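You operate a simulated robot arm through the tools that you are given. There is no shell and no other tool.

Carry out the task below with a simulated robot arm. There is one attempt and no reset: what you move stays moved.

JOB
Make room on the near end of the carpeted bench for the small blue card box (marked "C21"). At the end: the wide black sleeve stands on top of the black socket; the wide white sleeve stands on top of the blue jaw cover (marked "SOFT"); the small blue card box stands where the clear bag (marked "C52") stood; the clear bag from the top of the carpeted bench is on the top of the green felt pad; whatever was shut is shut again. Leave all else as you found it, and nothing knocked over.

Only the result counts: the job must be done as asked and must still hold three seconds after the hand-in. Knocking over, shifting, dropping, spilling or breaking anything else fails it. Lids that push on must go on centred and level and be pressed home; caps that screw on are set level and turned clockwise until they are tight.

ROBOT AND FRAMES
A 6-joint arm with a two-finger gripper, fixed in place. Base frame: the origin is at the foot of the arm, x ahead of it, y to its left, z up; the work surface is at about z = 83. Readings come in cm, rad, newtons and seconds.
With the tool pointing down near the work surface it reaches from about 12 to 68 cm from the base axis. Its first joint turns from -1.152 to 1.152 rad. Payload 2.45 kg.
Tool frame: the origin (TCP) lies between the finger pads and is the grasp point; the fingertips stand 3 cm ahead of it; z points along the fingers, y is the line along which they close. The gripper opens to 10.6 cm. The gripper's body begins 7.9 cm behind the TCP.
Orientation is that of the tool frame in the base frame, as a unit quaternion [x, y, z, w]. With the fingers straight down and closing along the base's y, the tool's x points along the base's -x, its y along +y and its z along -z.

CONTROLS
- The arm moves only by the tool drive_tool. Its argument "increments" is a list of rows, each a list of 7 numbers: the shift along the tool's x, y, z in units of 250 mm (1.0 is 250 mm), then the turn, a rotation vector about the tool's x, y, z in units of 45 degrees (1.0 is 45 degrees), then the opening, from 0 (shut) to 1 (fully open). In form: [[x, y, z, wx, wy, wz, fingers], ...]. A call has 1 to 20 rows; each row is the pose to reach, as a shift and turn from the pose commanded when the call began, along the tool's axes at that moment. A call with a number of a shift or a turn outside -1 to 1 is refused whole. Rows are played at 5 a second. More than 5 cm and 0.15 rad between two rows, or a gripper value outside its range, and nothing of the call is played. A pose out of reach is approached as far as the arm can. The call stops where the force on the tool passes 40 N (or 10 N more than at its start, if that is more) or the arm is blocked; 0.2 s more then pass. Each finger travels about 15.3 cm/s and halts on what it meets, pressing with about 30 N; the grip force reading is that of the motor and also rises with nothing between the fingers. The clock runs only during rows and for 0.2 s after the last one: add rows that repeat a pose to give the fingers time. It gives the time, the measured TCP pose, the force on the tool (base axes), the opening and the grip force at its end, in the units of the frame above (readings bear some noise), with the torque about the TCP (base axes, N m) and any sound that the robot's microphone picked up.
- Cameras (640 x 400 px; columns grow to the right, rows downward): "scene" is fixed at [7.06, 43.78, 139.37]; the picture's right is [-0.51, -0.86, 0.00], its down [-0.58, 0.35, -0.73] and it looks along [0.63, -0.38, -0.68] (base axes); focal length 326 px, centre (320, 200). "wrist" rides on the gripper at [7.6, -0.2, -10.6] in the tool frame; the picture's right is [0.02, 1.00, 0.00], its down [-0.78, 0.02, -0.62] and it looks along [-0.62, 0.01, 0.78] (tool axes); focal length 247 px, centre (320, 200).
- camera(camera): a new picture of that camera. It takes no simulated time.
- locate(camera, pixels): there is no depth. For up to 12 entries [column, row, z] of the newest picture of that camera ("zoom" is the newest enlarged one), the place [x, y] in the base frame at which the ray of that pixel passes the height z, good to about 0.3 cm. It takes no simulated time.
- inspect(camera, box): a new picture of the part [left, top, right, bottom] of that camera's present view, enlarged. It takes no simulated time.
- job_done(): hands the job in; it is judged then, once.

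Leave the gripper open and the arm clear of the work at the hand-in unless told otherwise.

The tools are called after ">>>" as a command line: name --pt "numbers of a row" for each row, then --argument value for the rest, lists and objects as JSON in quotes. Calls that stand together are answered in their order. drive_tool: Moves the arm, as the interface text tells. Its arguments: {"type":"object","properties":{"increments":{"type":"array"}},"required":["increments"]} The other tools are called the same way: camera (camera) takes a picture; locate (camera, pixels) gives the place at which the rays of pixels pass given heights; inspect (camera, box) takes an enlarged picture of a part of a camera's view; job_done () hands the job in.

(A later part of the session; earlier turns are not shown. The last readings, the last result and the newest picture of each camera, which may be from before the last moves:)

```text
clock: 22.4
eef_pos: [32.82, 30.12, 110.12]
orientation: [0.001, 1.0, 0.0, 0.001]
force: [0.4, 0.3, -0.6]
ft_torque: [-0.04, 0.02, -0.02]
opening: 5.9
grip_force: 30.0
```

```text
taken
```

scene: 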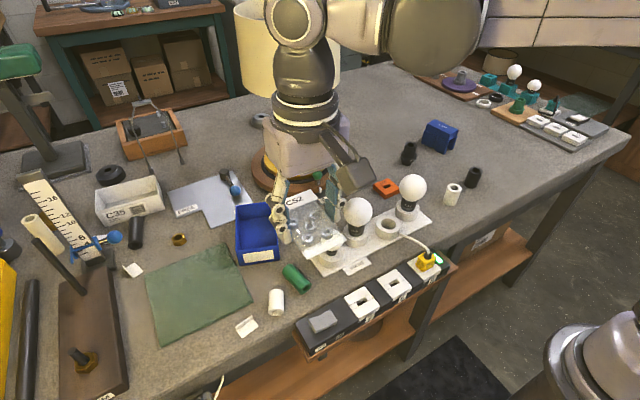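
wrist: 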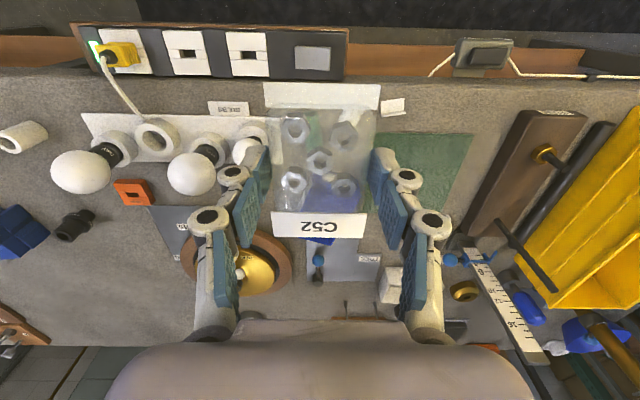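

At z≈110 the reach is about 62–63 cm, so I'll go to (37,45) first, then lower to z≈95, then go out over the felt.

>>> drive_tool --pt "-0.04 0.15 0 0 0 0 0" --pt "-0.08 0.3 0 0 0 0 0" --pt "-0.12 0.45 0 0 0 0 0" --pt "-0.16 0.6 0 0 0 0 0" --pt "-0.16 0.6 0.15 0 0 0 0" --pt "-0.16 0.6 0.3 0 0 0 0" --pt "-0.16 0.6 0.45 0 0 0 0" --pt "-0.16 0.6 0.58 0 0 0 0" --pt "-0.16 0.6 0.58 0 0 0 0"

>>> camera --camera "scene"

>>> camera --camera "wrist"

```text
clock: 24.4
eef_pos: [37.06, 45.19, 95.61]
orientation: [0.0, 1.0, 0.001, 0.0]
force: [-0.7, 0.3, -0.4]
ft_torque: [-0.05, 0.0, -0.01]
opening: 5.92
grip_force: 29.8
```

```text
taken
```

scene: 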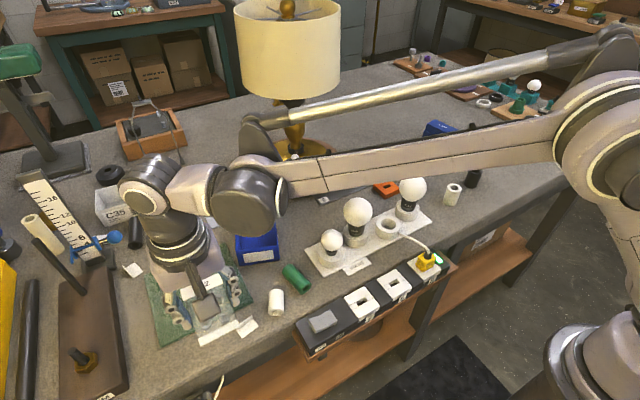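

```text
taken
```

wrist: 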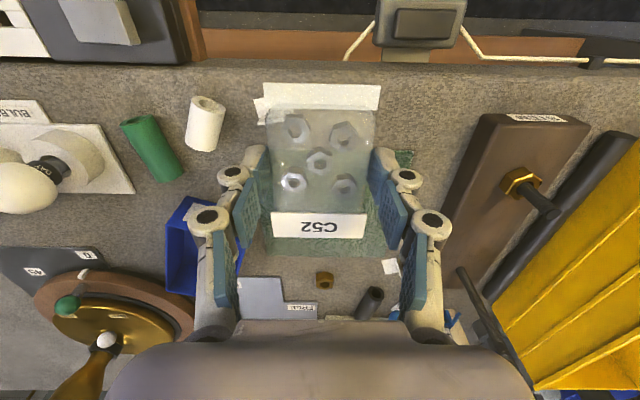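

Bag is level, felt ahead. Moving out 12 cm in x at this height to (49,45).

>>> drive_tool --pt "-0.12 0 0 0 0 0 0" --pt "-0.24 0 0 0 0 0 0" --pt "-0.36 0 0.02 0 0 0 0" --pt "-0.48 0 0.04 0 0 0 0" --pt "-0.48 0 0.04 0 0 0 0"

>>> camera --camera "scene"

>>> camera --camera "wrist"

```text
clock: 25.6
eef_pos: [48.81, 45.25, 94.62]
orientation: [0.0, 1.0, 0.0, 0.001]
force: [0.0, 0.2, -2.0]
ft_torque: [-0.02, 0.02, -0.03]
opening: 5.89
grip_force: 29.8
```

```text
taken
```

scene: 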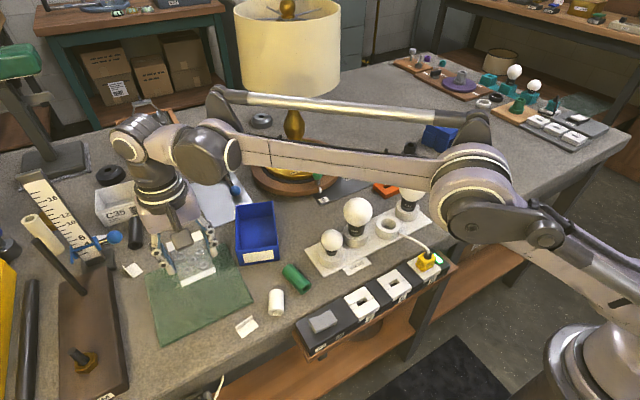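

```text
taken
```

wrist: 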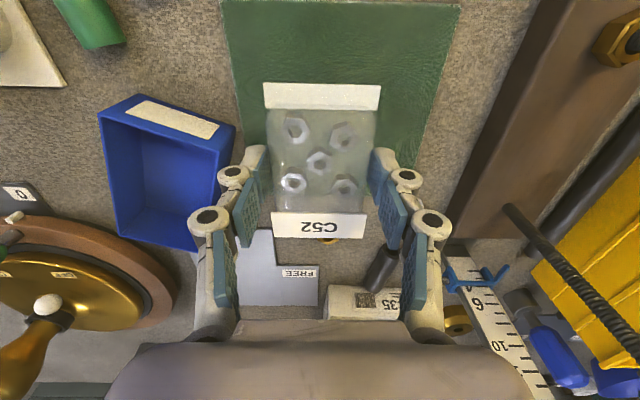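

Bag is over the felt, well inside its edges. Lowering to just above the felt.

>>> drive_tool --pt "0 0 0.1 0 0 0 0" --pt "0 0 0.18 0 0 0 0" --pt "0 0 0.24 0 0 0 0" --pt "0 0 0.28 0 0 0 0" --pt "0 0 0.28 0 0 0 0"

>>> inspect --camera "scene" --box '[120, 200, 260, 340]'

```text
clock: 26.8
eef_pos: [48.72, 45.28, 87.67]
orientation: [0.0, 1.0, 0.001, 0.0]
force: [-0.3, 0.5, -2.0]
ft_torque: [-0.01, 0.02, 0.03]
opening: 5.91
grip_force: 30.0
```

```text
2.86 times, centred on (190, 270) of scene
```

zoom: 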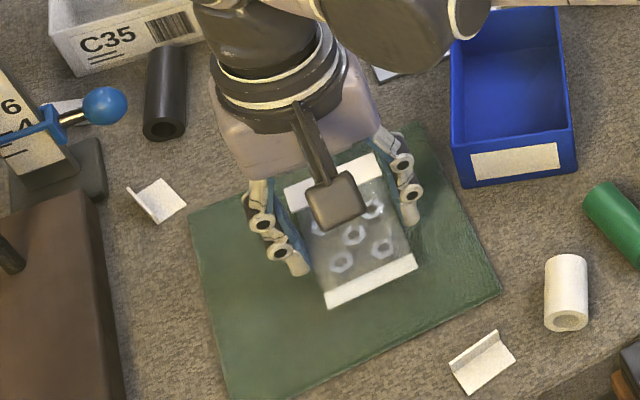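

Checking the header end against the felt's far edge with locate.

>>> locate --camera "zoom" --pixels '[[285, 190, 86.3], [380, 152, 86.3], [330, 307, 85.3], [416, 263, 85.3], [188, 213, 83.3], [408, 125, 83.3], [500, 295, 83.3], [230, 398, 83.3]]'

```text
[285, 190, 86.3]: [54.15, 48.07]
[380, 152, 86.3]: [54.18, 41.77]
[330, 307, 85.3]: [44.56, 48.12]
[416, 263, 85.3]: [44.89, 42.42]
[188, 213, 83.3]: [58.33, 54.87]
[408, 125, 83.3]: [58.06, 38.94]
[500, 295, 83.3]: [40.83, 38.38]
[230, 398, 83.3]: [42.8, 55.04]
```

Fully inside the felt. Lowering in small steps while watching the force.

>>> drive_tool --pt "0 0 0.008 0 0 0 0" --pt "0 0 0.016 0 0 0 0" --pt "0 0 0.024 0 0 0 0" --pt "0 0 0.024 0 0 0 0"

```text
clock: 27.8
eef_pos: [48.95, 45.27, 87.0]
orientation: [0.0, 1.0, 0.0, 0.001]
force: [0.1, 0.0, -0.9]
ft_torque: [0.01, 0.04, 0.03]
opening: 5.92
grip_force: 30.2
```

>>> drive_tool --pt "0 0 0.004 0 0 0 0" --pt "0 0 0.008 0 0 0 0" --pt "0 0 0.008 0 0 0 0"

```text
clock: 28.6
eef_pos: [48.8, 45.28, 86.92]
orientation: [0.0, 1.0, 0.001, 0.0]
force: [0.5, 1.6, 10.5]
ft_torque: [0.16, -0.39, -0.02]
opening: 5.92
grip_force: 29.8
```

Contact (force +10 N). Opening the fingers partway to release.

>>> drive_tool --pt "0 0 0 0 0 0 0.62" --pt "0 0 0 0 0 0 0.72" --pt "0 0 0 0 0 0 0.76" --pt "0 0 0 0 0 0 0.76"

>>> inspect --camera "scene" --box '[120, 200, 260, 340]'

```text
clock: 29.6
eef_pos: [48.89, 45.21, 86.94]
orientation: [0.0, 1.0, -0.001, 0.001]
force: [1.1, 0.8, -0.5]
ft_torque: [0.04, 0.03, -0.01]
opening: 8.06
grip_force: 0.1
```

```text
2.86 times, centred on (190, 270) of scene
```

zoom: 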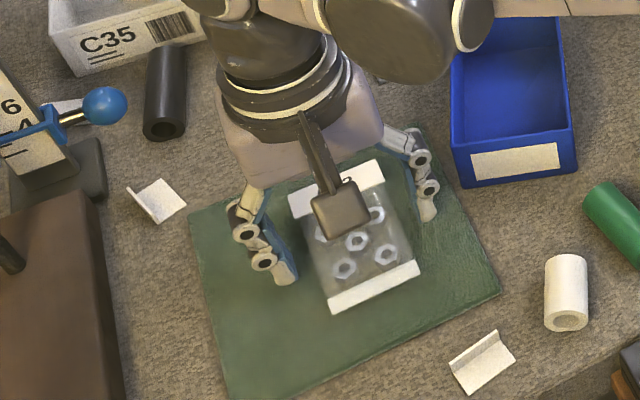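

Bag released on the felt. Lifting straight up and looking at the black tube near C35 to check its size.

>>> drive_tool --pt "0 0 -0.05 0 0 0 0.76" --pt "0 0 -0.15 0 0 0 0.76" --pt "0 0 -0.25 0 0 0 0.76" --pt "0 0 -0.36 0 0 0 0.76" --pt "0 0 -0.36 0 0 0 0.76"

>>> camera --camera "wrist"

>>> inspect --camera "scene" --box '[90, 170, 290, 340]'

```text
clock: 30.8
eef_pos: [48.9, 44.97, 96.12]
orientation: [-0.001, 1.0, 0.0, 0.001]
force: [-0.2, 0.2, -0.8]
ft_torque: [0.02, 0.0, -0.02]
opening: 8.06
grip_force: 0.0
```

```text
taken
```

wrist: 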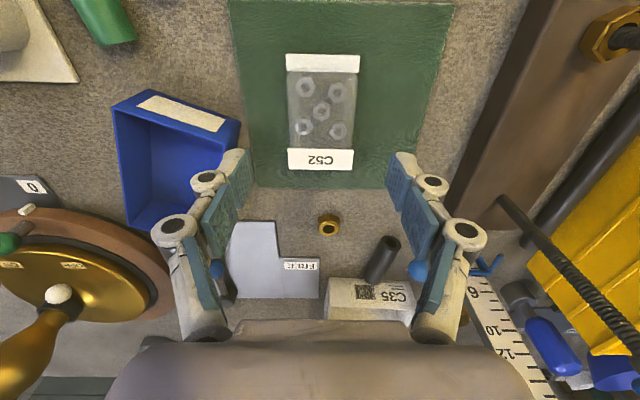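

```text
2.35 times, centred on (190, 255) of scene
```

zoom: 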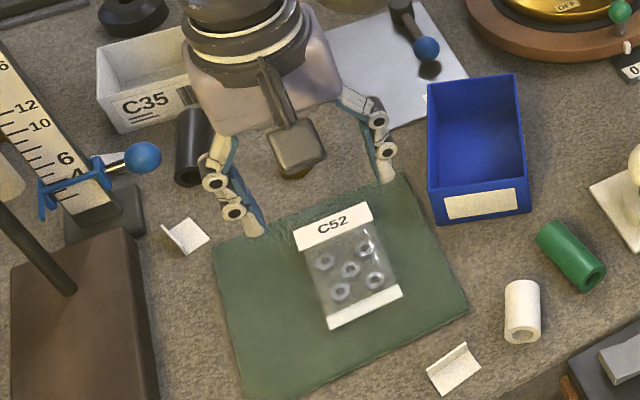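

>>> inspect --camera "wrist" --box '[310, 200, 450, 340]'

>>> inspect --camera "scene" --box '[100, 180, 180, 260]'

>>> inspect --camera "scene" --box '[255, 250, 325, 330]'

```text
2.86 times, centred on (380, 270) of wrist
```

zoom: 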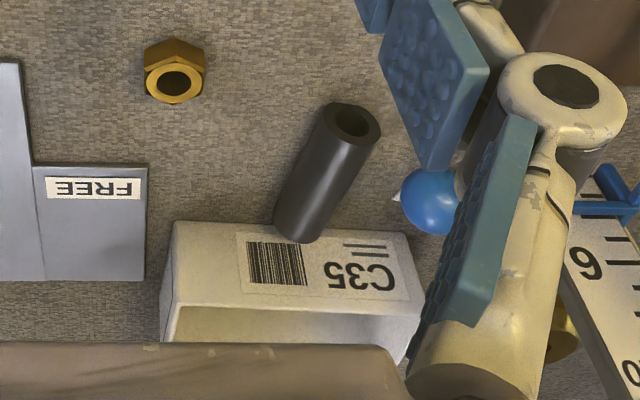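

```text
5.00 times, centred on (140, 220) of scene
```

zoom: 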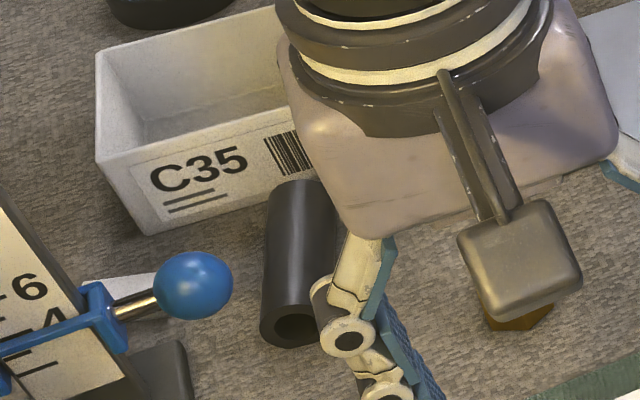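

```text
5.00 times, centred on (290, 290) of scene
```

zoom: 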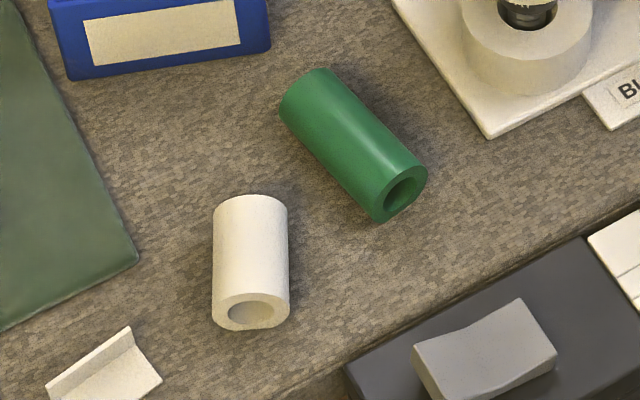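

Lying sleeves are ~2.7 cm wide versus ~3.3 cm for the two standing ones, so the standing pair are the "wide" ones. The bag sits flat on the felt. Now I'll measure the C21 box from this wrist view.

>>> inspect --camera "wrist" --box '[95, 75, 265, 245]'

```text
2.35 times, centred on (180, 160) of wrist
```

zoom: 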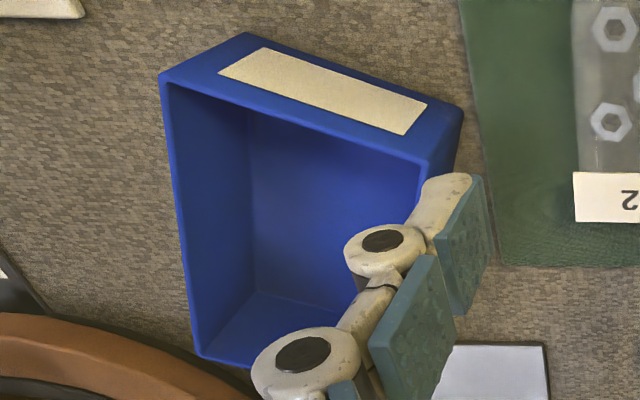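

>>> locate --camera "zoom" --pixels '[[247, 33, 83], [463, 112, 83], [161, 75, 88], [432, 168, 88], [198, 358, 88], [161, 75, 88.5], [432, 168, 88.5], [198, 358, 88.5]]'

>>> camera --camera "scene"

```text
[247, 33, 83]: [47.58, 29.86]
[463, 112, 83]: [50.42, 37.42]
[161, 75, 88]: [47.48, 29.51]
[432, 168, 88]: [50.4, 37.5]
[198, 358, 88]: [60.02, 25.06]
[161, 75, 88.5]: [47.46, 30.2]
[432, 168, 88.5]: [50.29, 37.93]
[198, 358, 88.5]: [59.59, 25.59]
```

```text
taken
```

scene: 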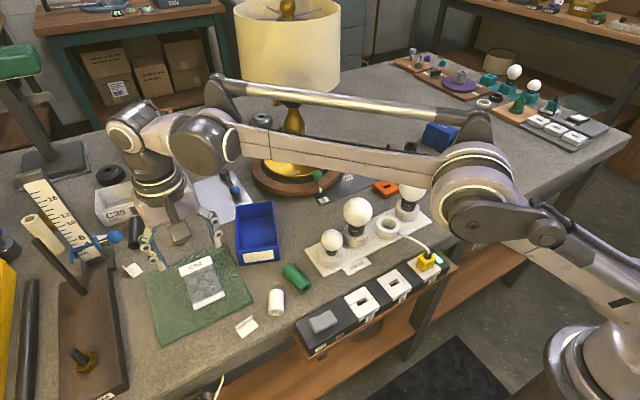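

Box centre is (55.2,31.25), long axis at −20°, top at z=88. Moving above it at z≈96, turning 20° and opening fully.

>>> drive_tool --pt "-0.05 -0.11 0 0 0 0.089 1" --pt "-0.1 -0.22 0 0 0 0.178 1" --pt "-0.15 -0.33 0 0 0 0.267 1" --pt "-0.2 -0.44 0 0 0 0.356 1" --pt "-0.252 -0.549 0 0 0 0.444 1" --pt "-0.252 -0.549 0 0 0 0.444 1"

>>> camera --camera "wrist"

>>> inspect --camera "scene" --box '[190, 130, 330, 290]'

```text
clock: 32.2
eef_pos: [55.37, 31.37, 96.04]
orientation: [0.173, 0.985, -0.001, 0.001]
force: [0.2, 0.7, -0.3]
ft_torque: [0.0, 0.03, -0.02]
opening: 10.6
grip_force: 0.1
```

```text
taken
```

wrist: 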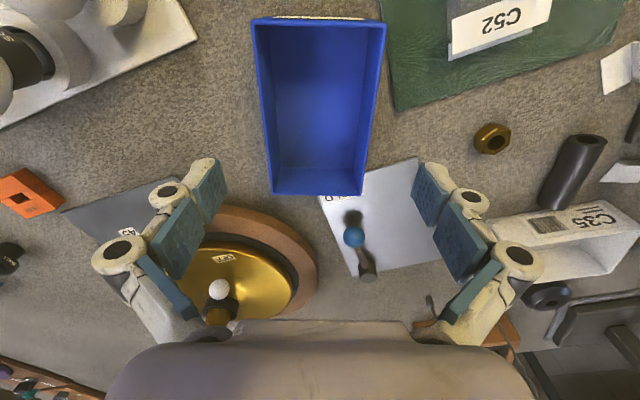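

```text
2.50 times, centred on (260, 210) of scene
```

zoom: 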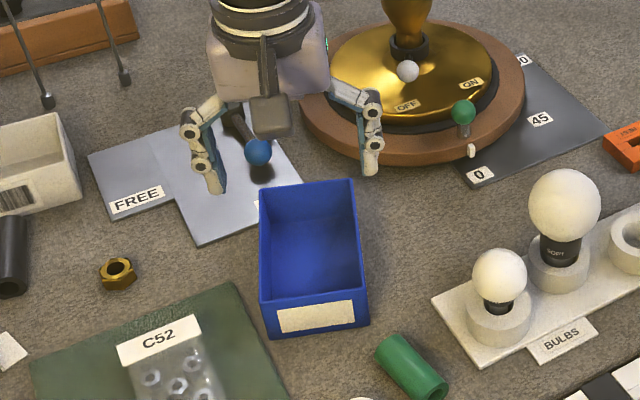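

Aligned over the box with clear space on both sides for the fingers. Descending so the tips are ~1 cm above the bench.

>>> drive_tool --pt "0 -0.006 0.08 0 0 0 1" --pt "0 -0.006 0.16 0 0 0 1" --pt "0 -0.006 0.24 0 0 0 1" --pt "0 -0.006 0.3 0 0 0 1" --pt "0 -0.006 0.354 0 0 0 1" --pt "0 -0.006 0.354 0 0 0 1"

>>> camera --camera "wrist"

>>> inspect --camera "scene" --box '[190, 130, 330, 290]'

```text
clock: 33.6
eef_pos: [55.14, 31.46, 87.21]
orientation: [0.173, 0.985, 0.0, 0.002]
force: [-0.1, 0.0, 0.1]
ft_torque: [-0.01, -0.03, 0.0]
opening: 10.6
grip_force: 0.0
```

```text
taken
```

wrist: 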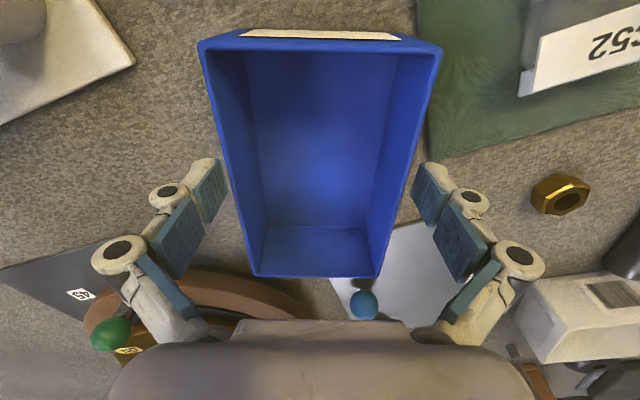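

```text
2.50 times, centred on (260, 210) of scene
```

zoom: 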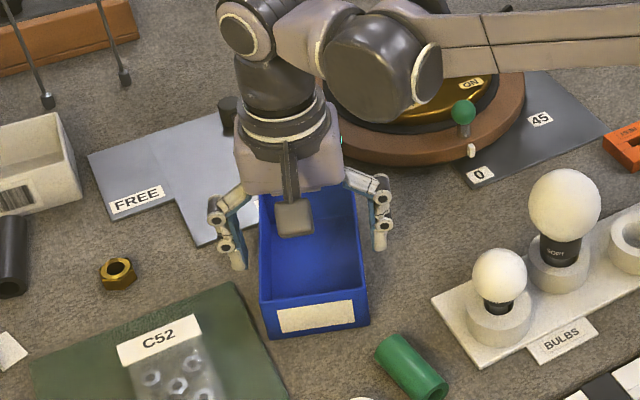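

Fingers straddle the box evenly. Closing on its sides.

>>> drive_tool --pt "0 0 0 0 0 0 0.88" --pt "0 0 0 0 0 0 0.8" --pt "0 0 0 0 0 0 0.6" --pt "0 0 0 0 0 0 0.3" --pt "0 0 0 0 0 0 0" --pt "0 0 0 0 0 0 0"

>>> camera --camera "wrist"

```text
clock: 35.0
eef_pos: [55.02, 31.29, 87.2]
orientation: [0.173, 0.985, 0.0, 0.001]
force: [0.1, -0.2, 8.1]
ft_torque: [-0.06, 0.02, 0.02]
opening: 8.39
grip_force: 29.7
```

```text
taken
```

wrist: 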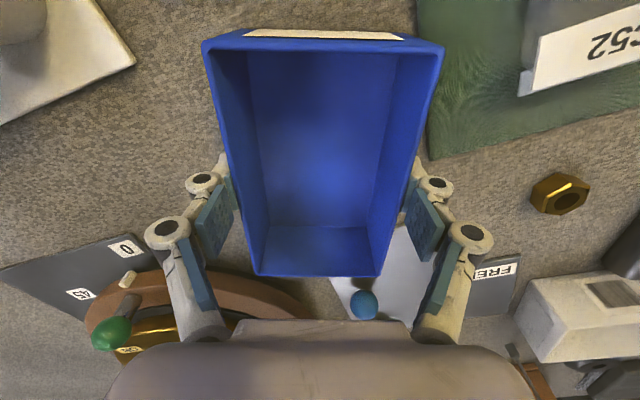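

Gripped (8.39 cm). Lifting slowly a few centimetres.

>>> drive_tool --pt "0 0 -0.02 0 0 0 0" --pt "0 0 -0.06 0 0 0 0" --pt "0 0 -0.12 0 0 0 0" --pt "0 0 -0.2 0 0 0 0" --pt "0 0 -0.28 0 0 0 0" --pt "0 0 -0.28 0 0 0 0"

>>> camera --camera "scene"

>>> camera --camera "wrist"

```text
clock: 36.4
eef_pos: [55.11, 31.34, 93.88]
orientation: [0.173, 0.985, 0.0, 0.001]
force: [-0.9, 0.1, -0.7]
ft_torque: [0.0, 0.02, 0.0]
opening: 8.37
grip_force: 30.1
```

```text
taken
```

scene: 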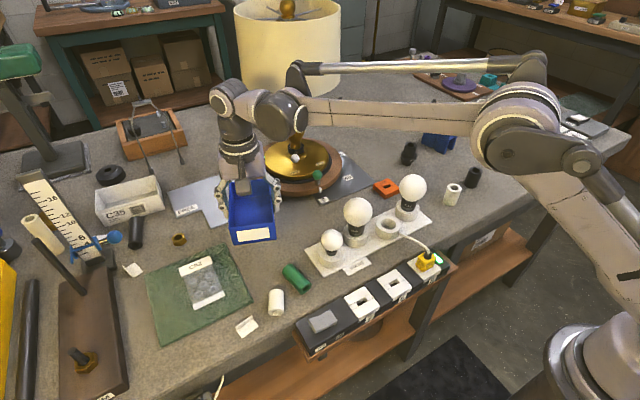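

```text
taken
```

wrist: 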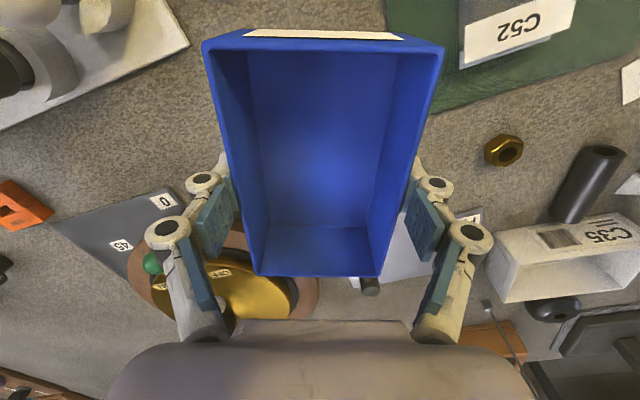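

Box held level. Backing away from the lamp toward the base while rising.

>>> drive_tool --pt "0.12 0 -0.02 0 0 0 0" --pt "0.24 0 -0.08 0 0 0 0" --pt "0.36 0 -0.18 0 0 0 0" --pt "0.46 0 -0.3 0 0 0 0" --pt "0.56 0 -0.44 0 0 0 0" --pt "0.64 0 -0.58 0 0 0 0" --pt "0.64 0 -0.72 0 0 0 0" --pt "0.64 0 -0.72 0 0 0 0"

>>> camera --camera "scene"

```text
clock: 38.2
eef_pos: [40.07, 36.76, 112.21]
orientation: [0.174, 0.985, 0.001, 0.001]
force: [0.2, 0.4, 0.2]
ft_torque: [-0.02, 0.02, 0.0]
opening: 8.39
grip_force: 30.1
```

```text
taken
```

scene: 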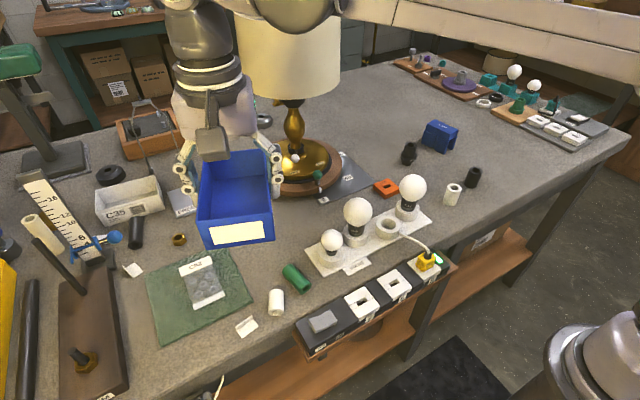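

Carrying across: first leg to about (33,15) at z≈112 with an 18° turn.

>>> drive_tool --pt "-0.005 -0.13 0 0 0 0.057 0" --pt "-0.01 -0.26 0 0 0 0.114 0" --pt "-0.016 -0.39 0 0 0 0.171 0" --pt "-0.022 -0.52 0 0 0 0.228 0" --pt "-0.027 -0.65 0 0 0 0.285 0" --pt "-0.032 -0.78 0 0 0 0.342 0" --pt "-0.038 -0.923 0 0 0 0.4 0" --pt "-0.038 -0.923 0 0 0 0.4 0"

```text
clock: 40.0
eef_pos: [33.06, 14.75, 112.21]
orientation: [0.325, 0.946, 0.0, 0.0]
force: [-0.6, 0.5, -0.6]
ft_torque: [0.0, 0.02, -0.03]
opening: 8.39
grip_force: 30.1
```

Second leg to about (32,−8), turning a further 27°.

>>> drive_tool --pt "-0.076 -0.107 0 0 0 0.086 0" --pt "-0.153 -0.215 0 0 0 0.171 0" --pt "-0.229 -0.322 0 0 0 0.257 0" --pt "-0.305 -0.429 0 0 0 0.343 0" --pt "-0.381 -0.536 0 0 0 0.429 0" --pt "-0.458 -0.644 0 0 0 0.514 0" --pt "-0.534 -0.751 0 0 0 0.6 0" --pt "-0.534 -0.751 0 0 0 0.6 0"

>>> camera --camera "scene"

```text
clock: 41.8
eef_pos: [32.12, -8.21, 112.08]
orientation: [0.537, 0.844, 0.0, 0.0]
force: [0.5, -0.8, 0.2]
ft_torque: [0.02, 0.0, 0.03]
opening: 8.4
grip_force: 30.5
```

```text
taken
```

scene: 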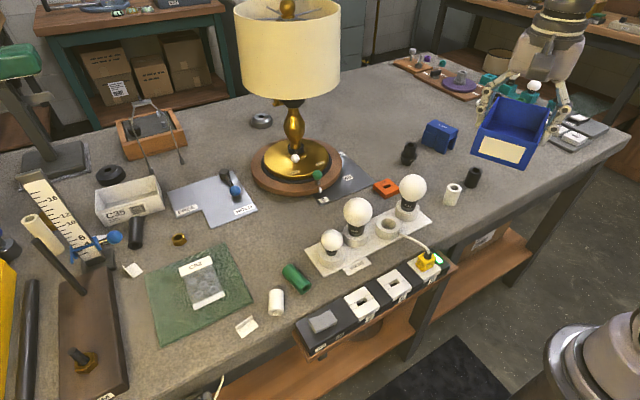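

Third leg to about (37,−30), finishing the turn to 87° (the bag's own alignment).

>>> drive_tool --pt "-0.125 -0.028 0 0 0 0.089 0" --pt "-0.25 -0.055 0 0 0 0.178 0" --pt "-0.375 -0.083 0 0 0 0.267 0" --pt "-0.5 -0.11 0 0 0 0.356 0" --pt "-0.624 -0.138 0 0 0 0.444 0" --pt "-0.75 -0.165 0 0 0 0.533 0" --pt "-0.874 -0.193 0 0 0 0.622 0" --pt "-0.874 -0.193 0 0 0 0.622 0"

>>> camera --camera "scene"

>>> camera --camera "wrist"

```text
clock: 43.6
eef_pos: [37.14, -30.06, 112.12]
orientation: [0.726, 0.688, 0.001, 0.0]
force: [-0.4, -0.3, -1.0]
ft_torque: [0.01, 0.01, -0.02]
opening: 8.4
grip_force: 30.0
```

```text
taken
```

scene: 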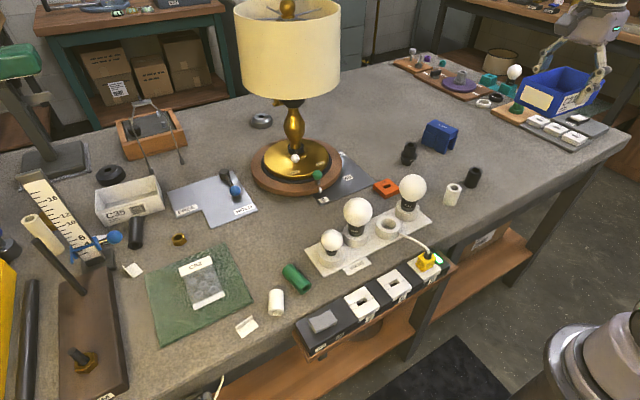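

```text
taken
```

wrist: 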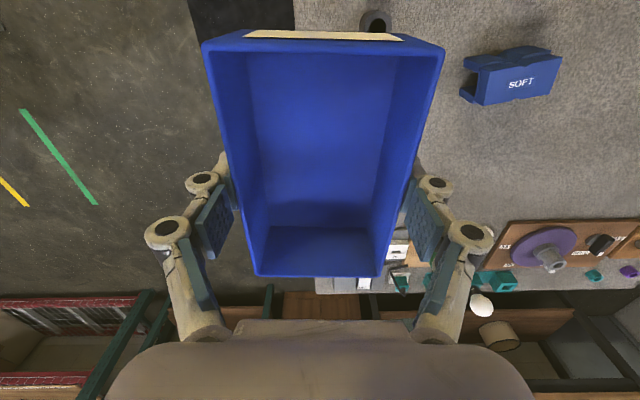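

Now over to (44.1,−40.35), lowering to z≈105.

>>> drive_tool --pt "-0.079 0.06 0.03 0 0 0 0" --pt "-0.159 0.12 0.08 0 0 0 0" --pt "-0.238 0.18 0.14 0 0 0 0" --pt "-0.318 0.24 0.21 0 0 0 0" --pt "-0.397 0.3 0.28 0 0 0 0" --pt "-0.397 0.3 0.28 0 0 0 0"

>>> camera --camera "scene"

>>> camera --camera "wrist"

```text
clock: 45.0
eef_pos: [43.96, -40.25, 105.27]
orientation: [0.726, 0.688, 0.001, 0.0]
force: [0.8, -0.1, -0.2]
ft_torque: [0.0, 0.03, 0.01]
opening: 8.4
grip_force: 30.0
```

```text
taken
```

scene: 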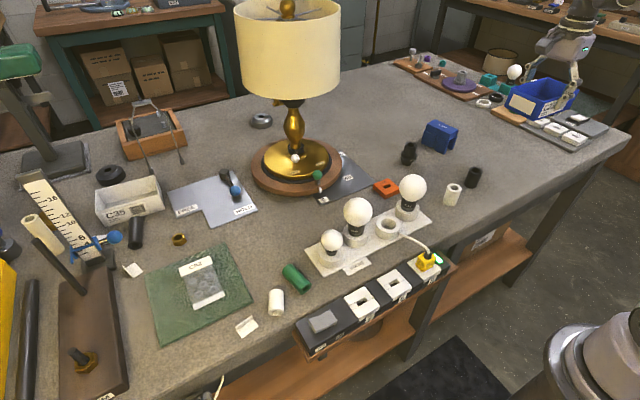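

```text
taken
```

wrist: 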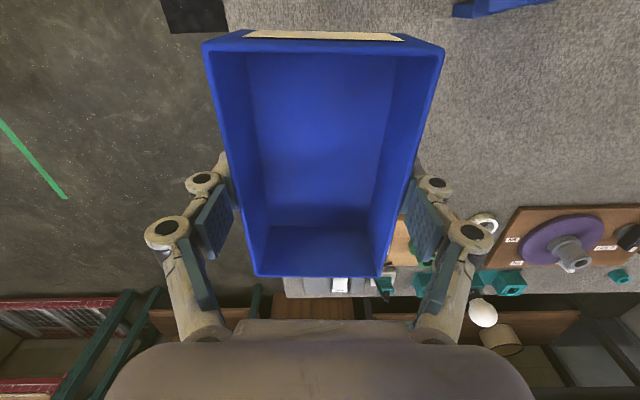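

Descending to leave the box ~1 cm above the bench.

>>> drive_tool --pt "-0.003 0.005 0.12 0 0 0 0" --pt "-0.003 0.005 0.24 0 0 0 0" --pt "-0.003 0.005 0.36 0 0 0 0" --pt "-0.003 0.005 0.48 0 0 0 0" --pt "-0.003 0.005 0.58 0 0 0 0" --pt "-0.003 0.005 0.65 0 0 0 0" --pt "-0.003 0.005 0.683 0 0 0 0" --pt "-0.003 0.005 0.683 0 0 0 0"

>>> inspect --camera "scene" --box '[440, 80, 600, 200]'

```text
clock: 46.8
eef_pos: [44.07, -40.39, 88.06]
orientation: [0.725, 0.688, 0.0, 0.001]
force: [0.7, 0.6, -0.6]
ft_torque: [0.02, 0.01, 0.02]
opening: 8.42
grip_force: 30.1
```

```text
3.33 times, centred on (520, 140) of scene
```

zoom: 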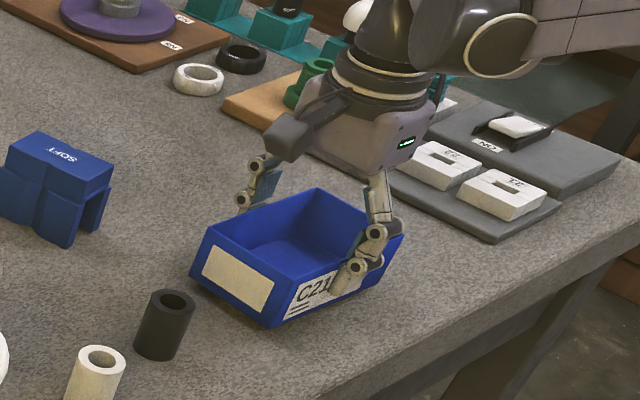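

About 0.8 cm above the bench. Lowering gently to contact.

>>> drive_tool --pt "0 0 0.012 0 0 0 0" --pt "0 0 0.022 0 0 0 0" --pt "0 0 0.03 0 0 0 0" --pt "0 0 0.03 0 0 0 0"

```text
clock: 47.8
eef_pos: [43.95, -40.44, 87.42]
orientation: [0.726, 0.688, 0.001, 0.0]
force: [0.1, -0.5, 0.0]
ft_torque: [0.02, 0.03, 0.02]
opening: 8.41
grip_force: 30.4
```

>>> drive_tool --pt "0 0 0.004 0 0 0 0" --pt "0 0 0.007 0 0 0 0" --pt "0 0 0.009 0 0 0 0" --pt "0 0 0.009 0 0 0 0"

```text
clock: 48.8
eef_pos: [44.08, -40.42, 87.21]
orientation: [0.725, 0.688, 0.0, 0.001]
force: [1.6, 2.5, 15.5]
ft_torque: [-0.16, 0.17, 0.07]
opening: 8.4
grip_force: 29.3
```

Contact (15 N). Opening to release.

>>> drive_tool --pt "0 0 0 0 0 0 0.85" --pt "0 0 0 0 0 0 0.95" --pt "0 0 0 0 0 0 1" --pt "0 0 0 0 0 0 1"

>>> camera --camera "wrist"

```text
clock: 49.8
eef_pos: [44.09, -40.56, 87.03]
orientation: [0.725, 0.689, 0.0, 0.0]
force: [-0.5, 0.1, -0.1]
ft_torque: [0.03, -0.02, 0.01]
opening: 10.61
grip_force: 0.0
```

```text
taken
```

wrist: 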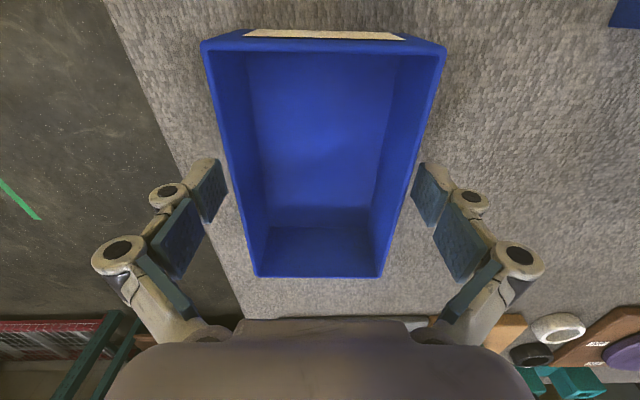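

Released cleanly. Lifting straight up to z≈103 and checking the box's position.

>>> drive_tool --pt "0 0 -0.05 0 0 0 1" --pt "0 0 -0.15 0 0 0 1" --pt "0 0 -0.28 0 0 0 1" --pt "0 0 -0.42 0 0 0 1" --pt "0 0 -0.56 0 0 0 1" --pt "0 0 -0.66 0 0 0 1" --pt "0 0 -0.66 0 0 0 1"

>>> inspect --camera "scene" --box '[460, 110, 580, 190]'

>>> camera --camera "wrist"

```text
clock: 51.4
eef_pos: [43.92, -40.47, 103.58]
orientation: [0.725, 0.689, 0.0, 0.001]
force: [-0.4, -0.1, 0.0]
ft_torque: [0.0, 0.02, 0.05]
opening: 10.6
grip_force: 0.1
```

```text
5.00 times, centred on (520, 150) of scene
```

zoom: 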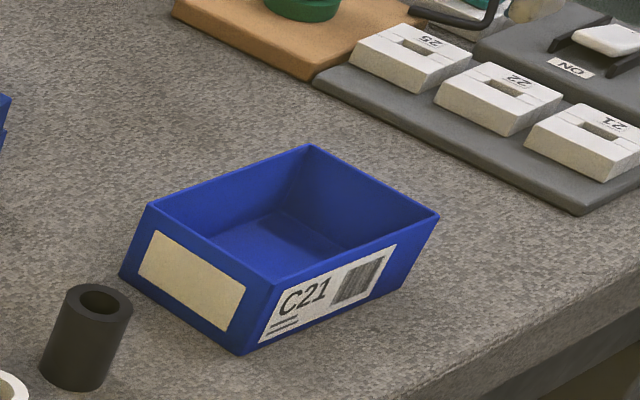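

```text
taken
```

wrist: 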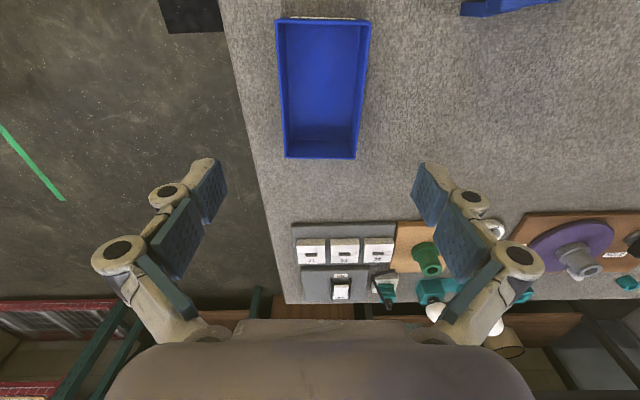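

The box stands squarely where the bag was (bag centre ≈(44.1,−40.5)). Next, the sleeves. I'll swing back to above x≈38, y≈−24 and turn the tool toward the base to survey the sleeves, the cover and the socket.

>>> drive_tool --pt "0 0 -0.1 0 0 0 1" --pt "0.12 -0.05 -0.2 0 0 -0.16 1" --pt "0.24 -0.1 -0.25 0 0 -0.32 1" --pt "0.36 -0.15 -0.25 0 0 -0.48 1" --pt "0.48 -0.2 -0.25 0 0 -0.64 1" --pt "0.57 -0.24 -0.25 0 0 -0.8 1" --pt "0.646 -0.274 -0.25 0 0 -0.96 1" --pt "0.646 -0.274 -0.25 0 0 -0.96 1"

>>> camera --camera "wrist"

```text
clock: 53.2
eef_pos: [37.98, -23.68, 109.76]
orientation: [0.42, 0.907, -0.001, 0.0]
force: [0.3, -0.1, 0.3]
ft_torque: [-0.02, 0.0, -0.02]
opening: 10.61
grip_force: 0.0
```

```text
taken
```

wrist: 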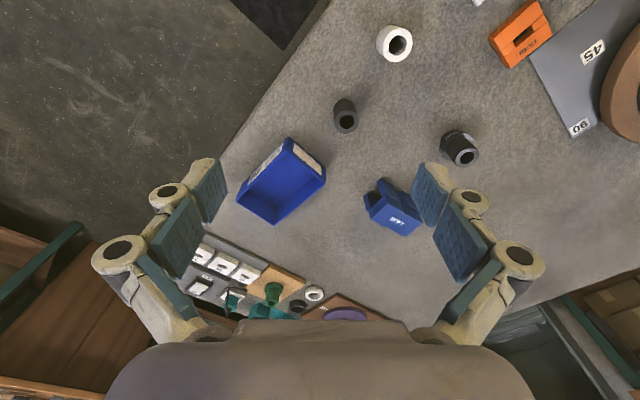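

Good view. Zooming on the cover, socket and sleeves from here and from the fixed camera.

>>> inspect --camera "wrist" --box '[350, 120, 490, 240]'

>>> inspect --camera "wrist" --box '[320, 10, 430, 140]'

>>> inspect --camera "scene" --box '[395, 110, 475, 170]'

```text
3.33 times, centred on (420, 180) of wrist
```

zoom: 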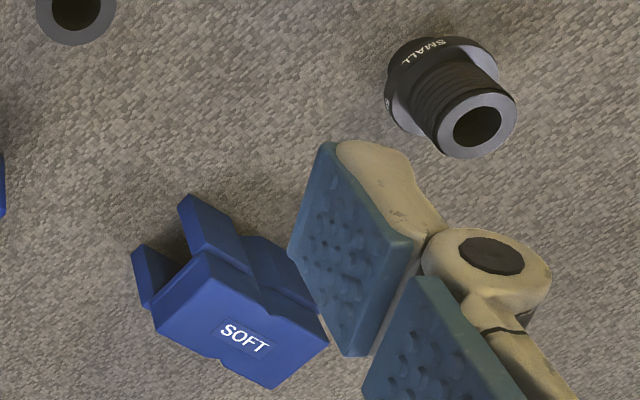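

```text
3.08 times, centred on (375, 75) of wrist
```

zoom: 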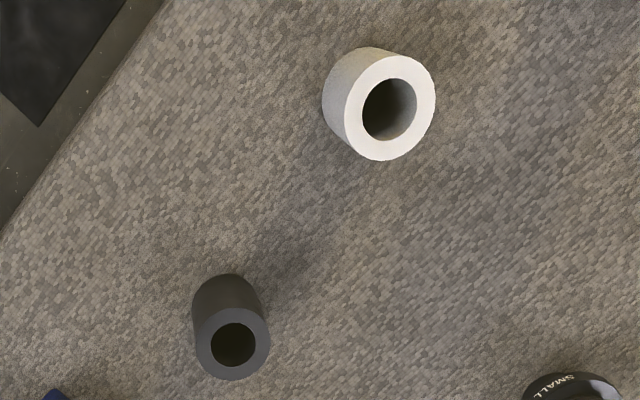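

```text
6.67 times, centred on (435, 140) of scene
```

zoom: 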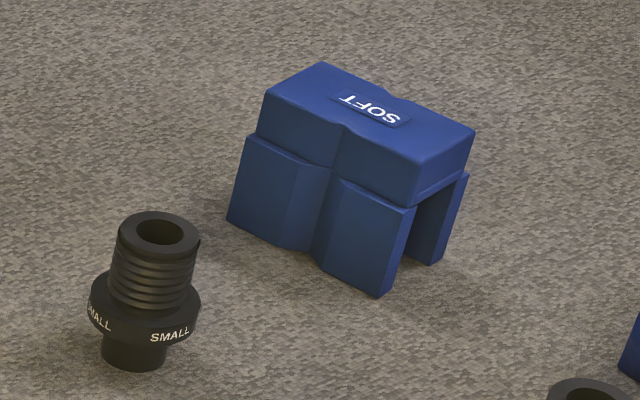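

>>> locate --camera "scene" --pixels '[[435, 119.2, 89], [458.2, 129.5, 89], [450, 134.8, 89], [426.8, 124, 89], [435, 119.2, 90], [458.2, 129.5, 90], [450, 134.8, 90], [426.8, 124, 90]]'

>>> locate --camera "wrist" --pixels '[[386.1, 195.6, 89], [423, 221.4, 89], [405, 236.5, 89], [370.5, 217.5, 89], [386.1, 195.6, 90], [423, 221.4, 90], [405, 236.5, 90], [370.5, 217.5, 90]]'

>>> locate --camera "scene" --pixels '[[411.1, 144.8, 89], [411.1, 144.8, 89.5], [411.1, 144.8, 90]]'

>>> locate --camera "wrist" --pixels '[[467, 157.9, 89], [467, 157.9, 89.5], [467, 157.9, 90], [346.7, 121.5, 88], [397.7, 45.3, 88]]'

```text
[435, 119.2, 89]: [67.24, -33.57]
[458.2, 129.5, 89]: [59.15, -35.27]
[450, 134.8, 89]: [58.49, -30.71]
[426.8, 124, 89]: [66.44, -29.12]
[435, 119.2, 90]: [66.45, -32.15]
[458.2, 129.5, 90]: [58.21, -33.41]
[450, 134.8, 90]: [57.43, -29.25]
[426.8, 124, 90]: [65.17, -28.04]
```

```text
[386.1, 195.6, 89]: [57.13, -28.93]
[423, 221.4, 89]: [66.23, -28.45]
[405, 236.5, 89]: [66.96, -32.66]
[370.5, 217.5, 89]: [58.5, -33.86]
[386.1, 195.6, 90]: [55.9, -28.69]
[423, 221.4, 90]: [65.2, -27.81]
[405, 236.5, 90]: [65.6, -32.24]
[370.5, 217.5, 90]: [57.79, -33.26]
```

```text
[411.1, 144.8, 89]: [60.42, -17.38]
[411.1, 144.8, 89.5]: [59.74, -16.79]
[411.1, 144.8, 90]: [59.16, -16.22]
```

```text
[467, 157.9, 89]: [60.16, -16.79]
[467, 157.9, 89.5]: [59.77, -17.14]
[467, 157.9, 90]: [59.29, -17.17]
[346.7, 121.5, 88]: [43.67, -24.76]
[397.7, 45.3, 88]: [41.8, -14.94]
```

Estimates now: black sleeve (43.65,−24.7), white (41.8,−14.9), socket top (60.0,−17.0) at z≈89.3, cover top centre ≈(61.5,−30.7) at z≈89.9 (8 x 4.3 cm). I'll go above the black sleeve with fingers roughly along y, partly open.

>>> drive_tool --pt "-0.025 0.02 0.05 0 0 -0.143 0.6" --pt "-0.05 0.04 0.1 0 0 -0.286 0.6" --pt "-0.076 0.063 0.16 0 0 -0.429 0.6" --pt "-0.1 0.083 0.22 0 0 -0.571 0.6" --pt "-0.125 0.104 0.28 0 0 -0.714 0.6" --pt "-0.15 0.125 0.34 0 0 -0.857 0.6" --pt "-0.177 0.146 0.39 0 0 -1.0 0.6" --pt "-0.177 0.146 0.39 0 0 -1.0 0.6"

>>> camera --camera "wrist"

>>> inspect --camera "scene" --box '[400, 110, 540, 220]'

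```text
clock: 55.0
eef_pos: [43.74, -24.97, 100.01]
orientation: [0.041, 0.999, 0.0, 0.001]
force: [0.5, 0.5, 0.4]
ft_torque: [0.02, 0.01, 0.03]
opening: 6.35
grip_force: 0.1
```

```text
taken
```

wrist: 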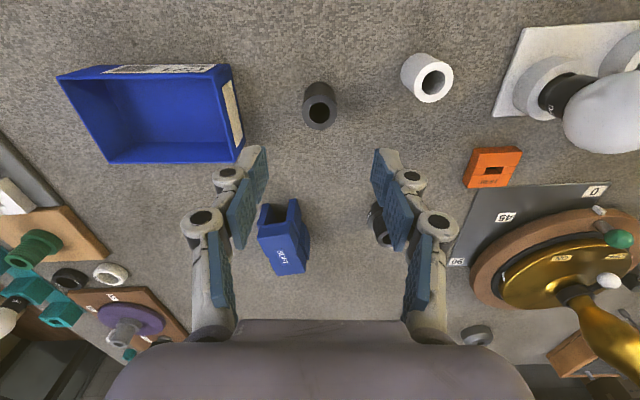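

```text
3.64 times, centred on (470, 165) of scene
```

zoom: 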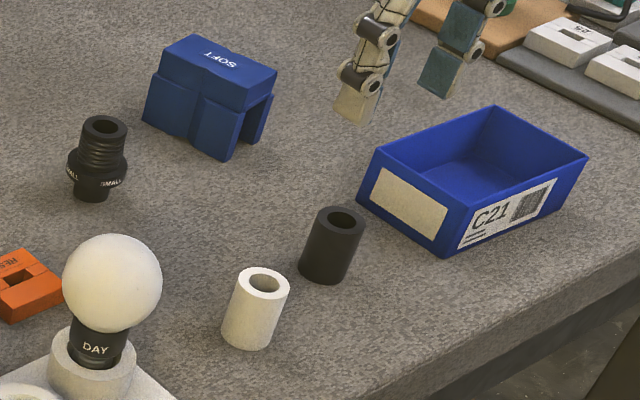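

>>> inspect --camera "wrist" --box '[290, 70, 350, 140]'

```text
5.71 times, centred on (320, 105) of wrist
```

zoom: 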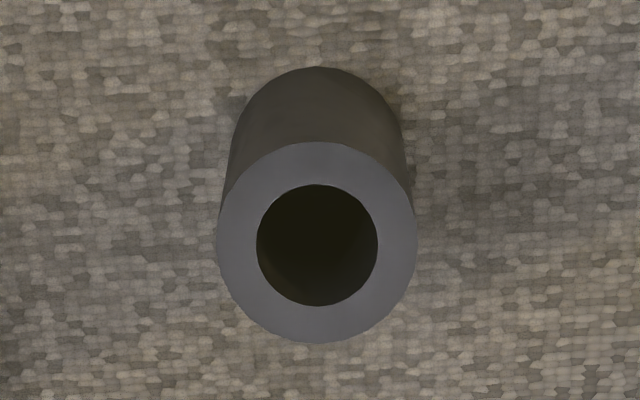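

>>> locate --camera "zoom" --pixels '[[317, 243, 88], [317, 143, 88], [317, 343, 88], [217, 243, 88], [418, 243, 88], [317, 66, 83], [320, 243, 87.5]]'

```text
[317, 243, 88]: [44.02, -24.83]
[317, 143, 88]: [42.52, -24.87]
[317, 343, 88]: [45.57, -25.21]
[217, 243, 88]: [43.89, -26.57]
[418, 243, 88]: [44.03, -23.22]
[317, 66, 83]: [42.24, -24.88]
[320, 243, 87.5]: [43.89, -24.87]
```

Sleeve centre (43.93,−24.88). Descending around it to TCP z≈87.3.

>>> drive_tool --pt "-0.007 0.004 0.1 0 0 0 0.6" --pt "-0.007 0.004 0.2 0 0 0 0.6" --pt "-0.007 0.004 0.3 0 0 0 0.6" --pt "-0.007 0.004 0.4 0 0 0 0.6" --pt "-0.007 0.004 0.47 0 0 0 0.6" --pt "-0.007 0.004 0.508 0 0 0 0.6" --pt "-0.007 0.004 0.508 0 0 0 0.6"

>>> camera --camera "wrist"

>>> inspect --camera "scene" --box '[420, 120, 530, 220]'

```text
clock: 56.6
eef_pos: [43.92, -24.89, 87.31]
orientation: [0.042, 0.999, 0.0, 0.001]
force: [0.2, -0.4, 0.3]
ft_torque: [0.01, 0.0, 0.01]
opening: 6.34
grip_force: 0.1
```

```text
taken
```

wrist: 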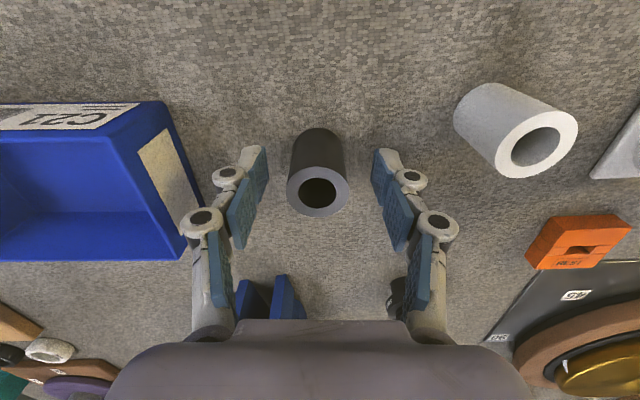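

```text
4.00 times, centred on (475, 170) of scene
```

zoom: 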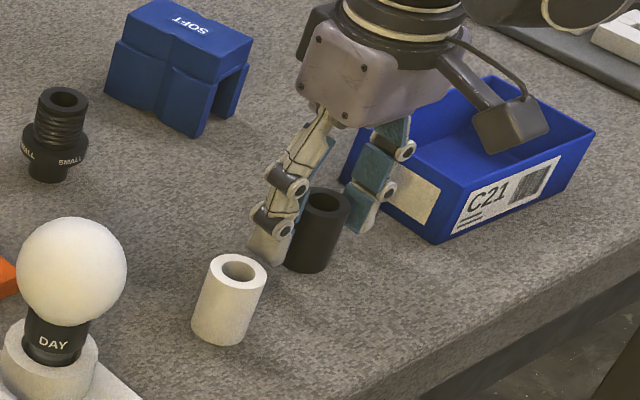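

The sleeve is between the fingers. Closing.

>>> drive_tool --pt "0 0 0 0 0 0 0.45" --pt "0 0 0 0 0 0 0.34" --pt "0 0 0 0 0 0 0.2" --pt "0 0 0 0 0 0 0" --pt "0 0 0 0 0 0 0" --pt "0 0 0 0 0 0 0"

>>> camera --camera "wrist"

```text
clock: 58.0
eef_pos: [43.85, -24.85, 87.3]
orientation: [0.042, 0.999, 0.001, 0.001]
force: [-0.2, -0.4, 0.3]
ft_torque: [-0.01, 0.01, -0.06]
opening: 3.18
grip_force: 30.0
```

```text
taken
```

wrist: 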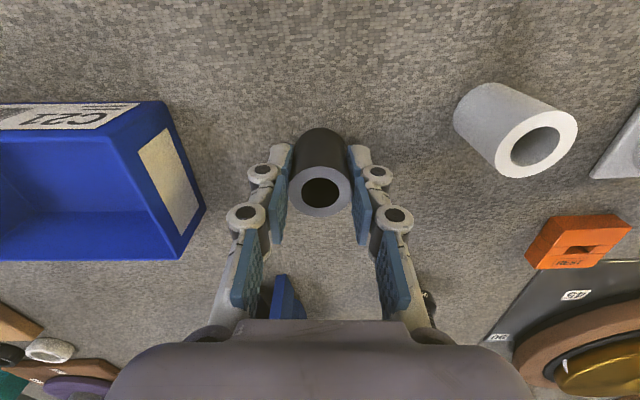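

Gripped at 3.18 cm. I'll measure the sleeve's centre relative to the TCP.

>>> inspect --camera "wrist" --box '[270, 110, 370, 230]'

```text
3.33 times, centred on (320, 170) of wrist
```

zoom: 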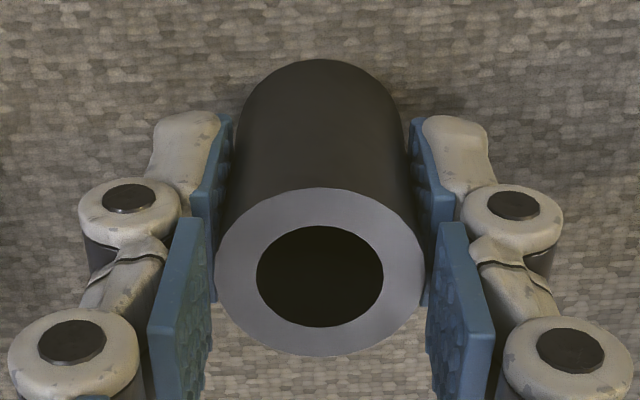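

>>> locate --camera "zoom" --pixels '[[320, 188, 88], [320, 357, 88], [320, 188, 88.5], [320, 357, 88.5], [215, 272, 88], [425, 272, 88], [215, 272, 88.5], [425, 272, 88.5], [318, 60, 83]]'

```text
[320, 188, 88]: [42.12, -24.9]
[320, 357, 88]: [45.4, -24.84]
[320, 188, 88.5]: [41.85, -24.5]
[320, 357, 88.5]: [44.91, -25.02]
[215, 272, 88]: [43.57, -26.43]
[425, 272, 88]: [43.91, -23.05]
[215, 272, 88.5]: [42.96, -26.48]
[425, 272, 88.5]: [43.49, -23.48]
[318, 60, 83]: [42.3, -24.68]
```

The sleeve is centred on the TCP within 0.1 cm. Lifting to z≈100.

>>> drive_tool --pt "0 0 -0.03 0 0 0 0" --pt "0 0 -0.1 0 0 0 0" --pt "0 0 -0.2 0 0 0 0" --pt "0 0 -0.3 0 0 0 0" --pt "0 0 -0.4 0 0 0 0" --pt "0 0 -0.5 0 0 0 0" --pt "0 0 -0.5 0 0 0 0"

>>> camera --camera "wrist"

```text
clock: 59.6
eef_pos: [44.05, -24.9, 99.97]
orientation: [0.041, 0.999, 0.0, 0.0]
force: [-0.8, 0.7, -1.1]
ft_torque: [0.01, 0.02, 0.01]
opening: 3.15
grip_force: 30.5
```

```text
taken
```

wrist: 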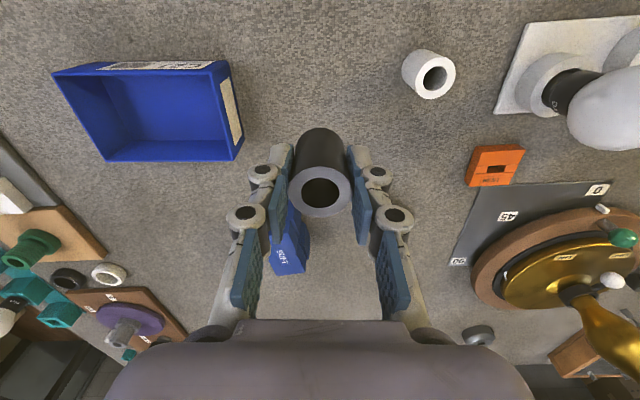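

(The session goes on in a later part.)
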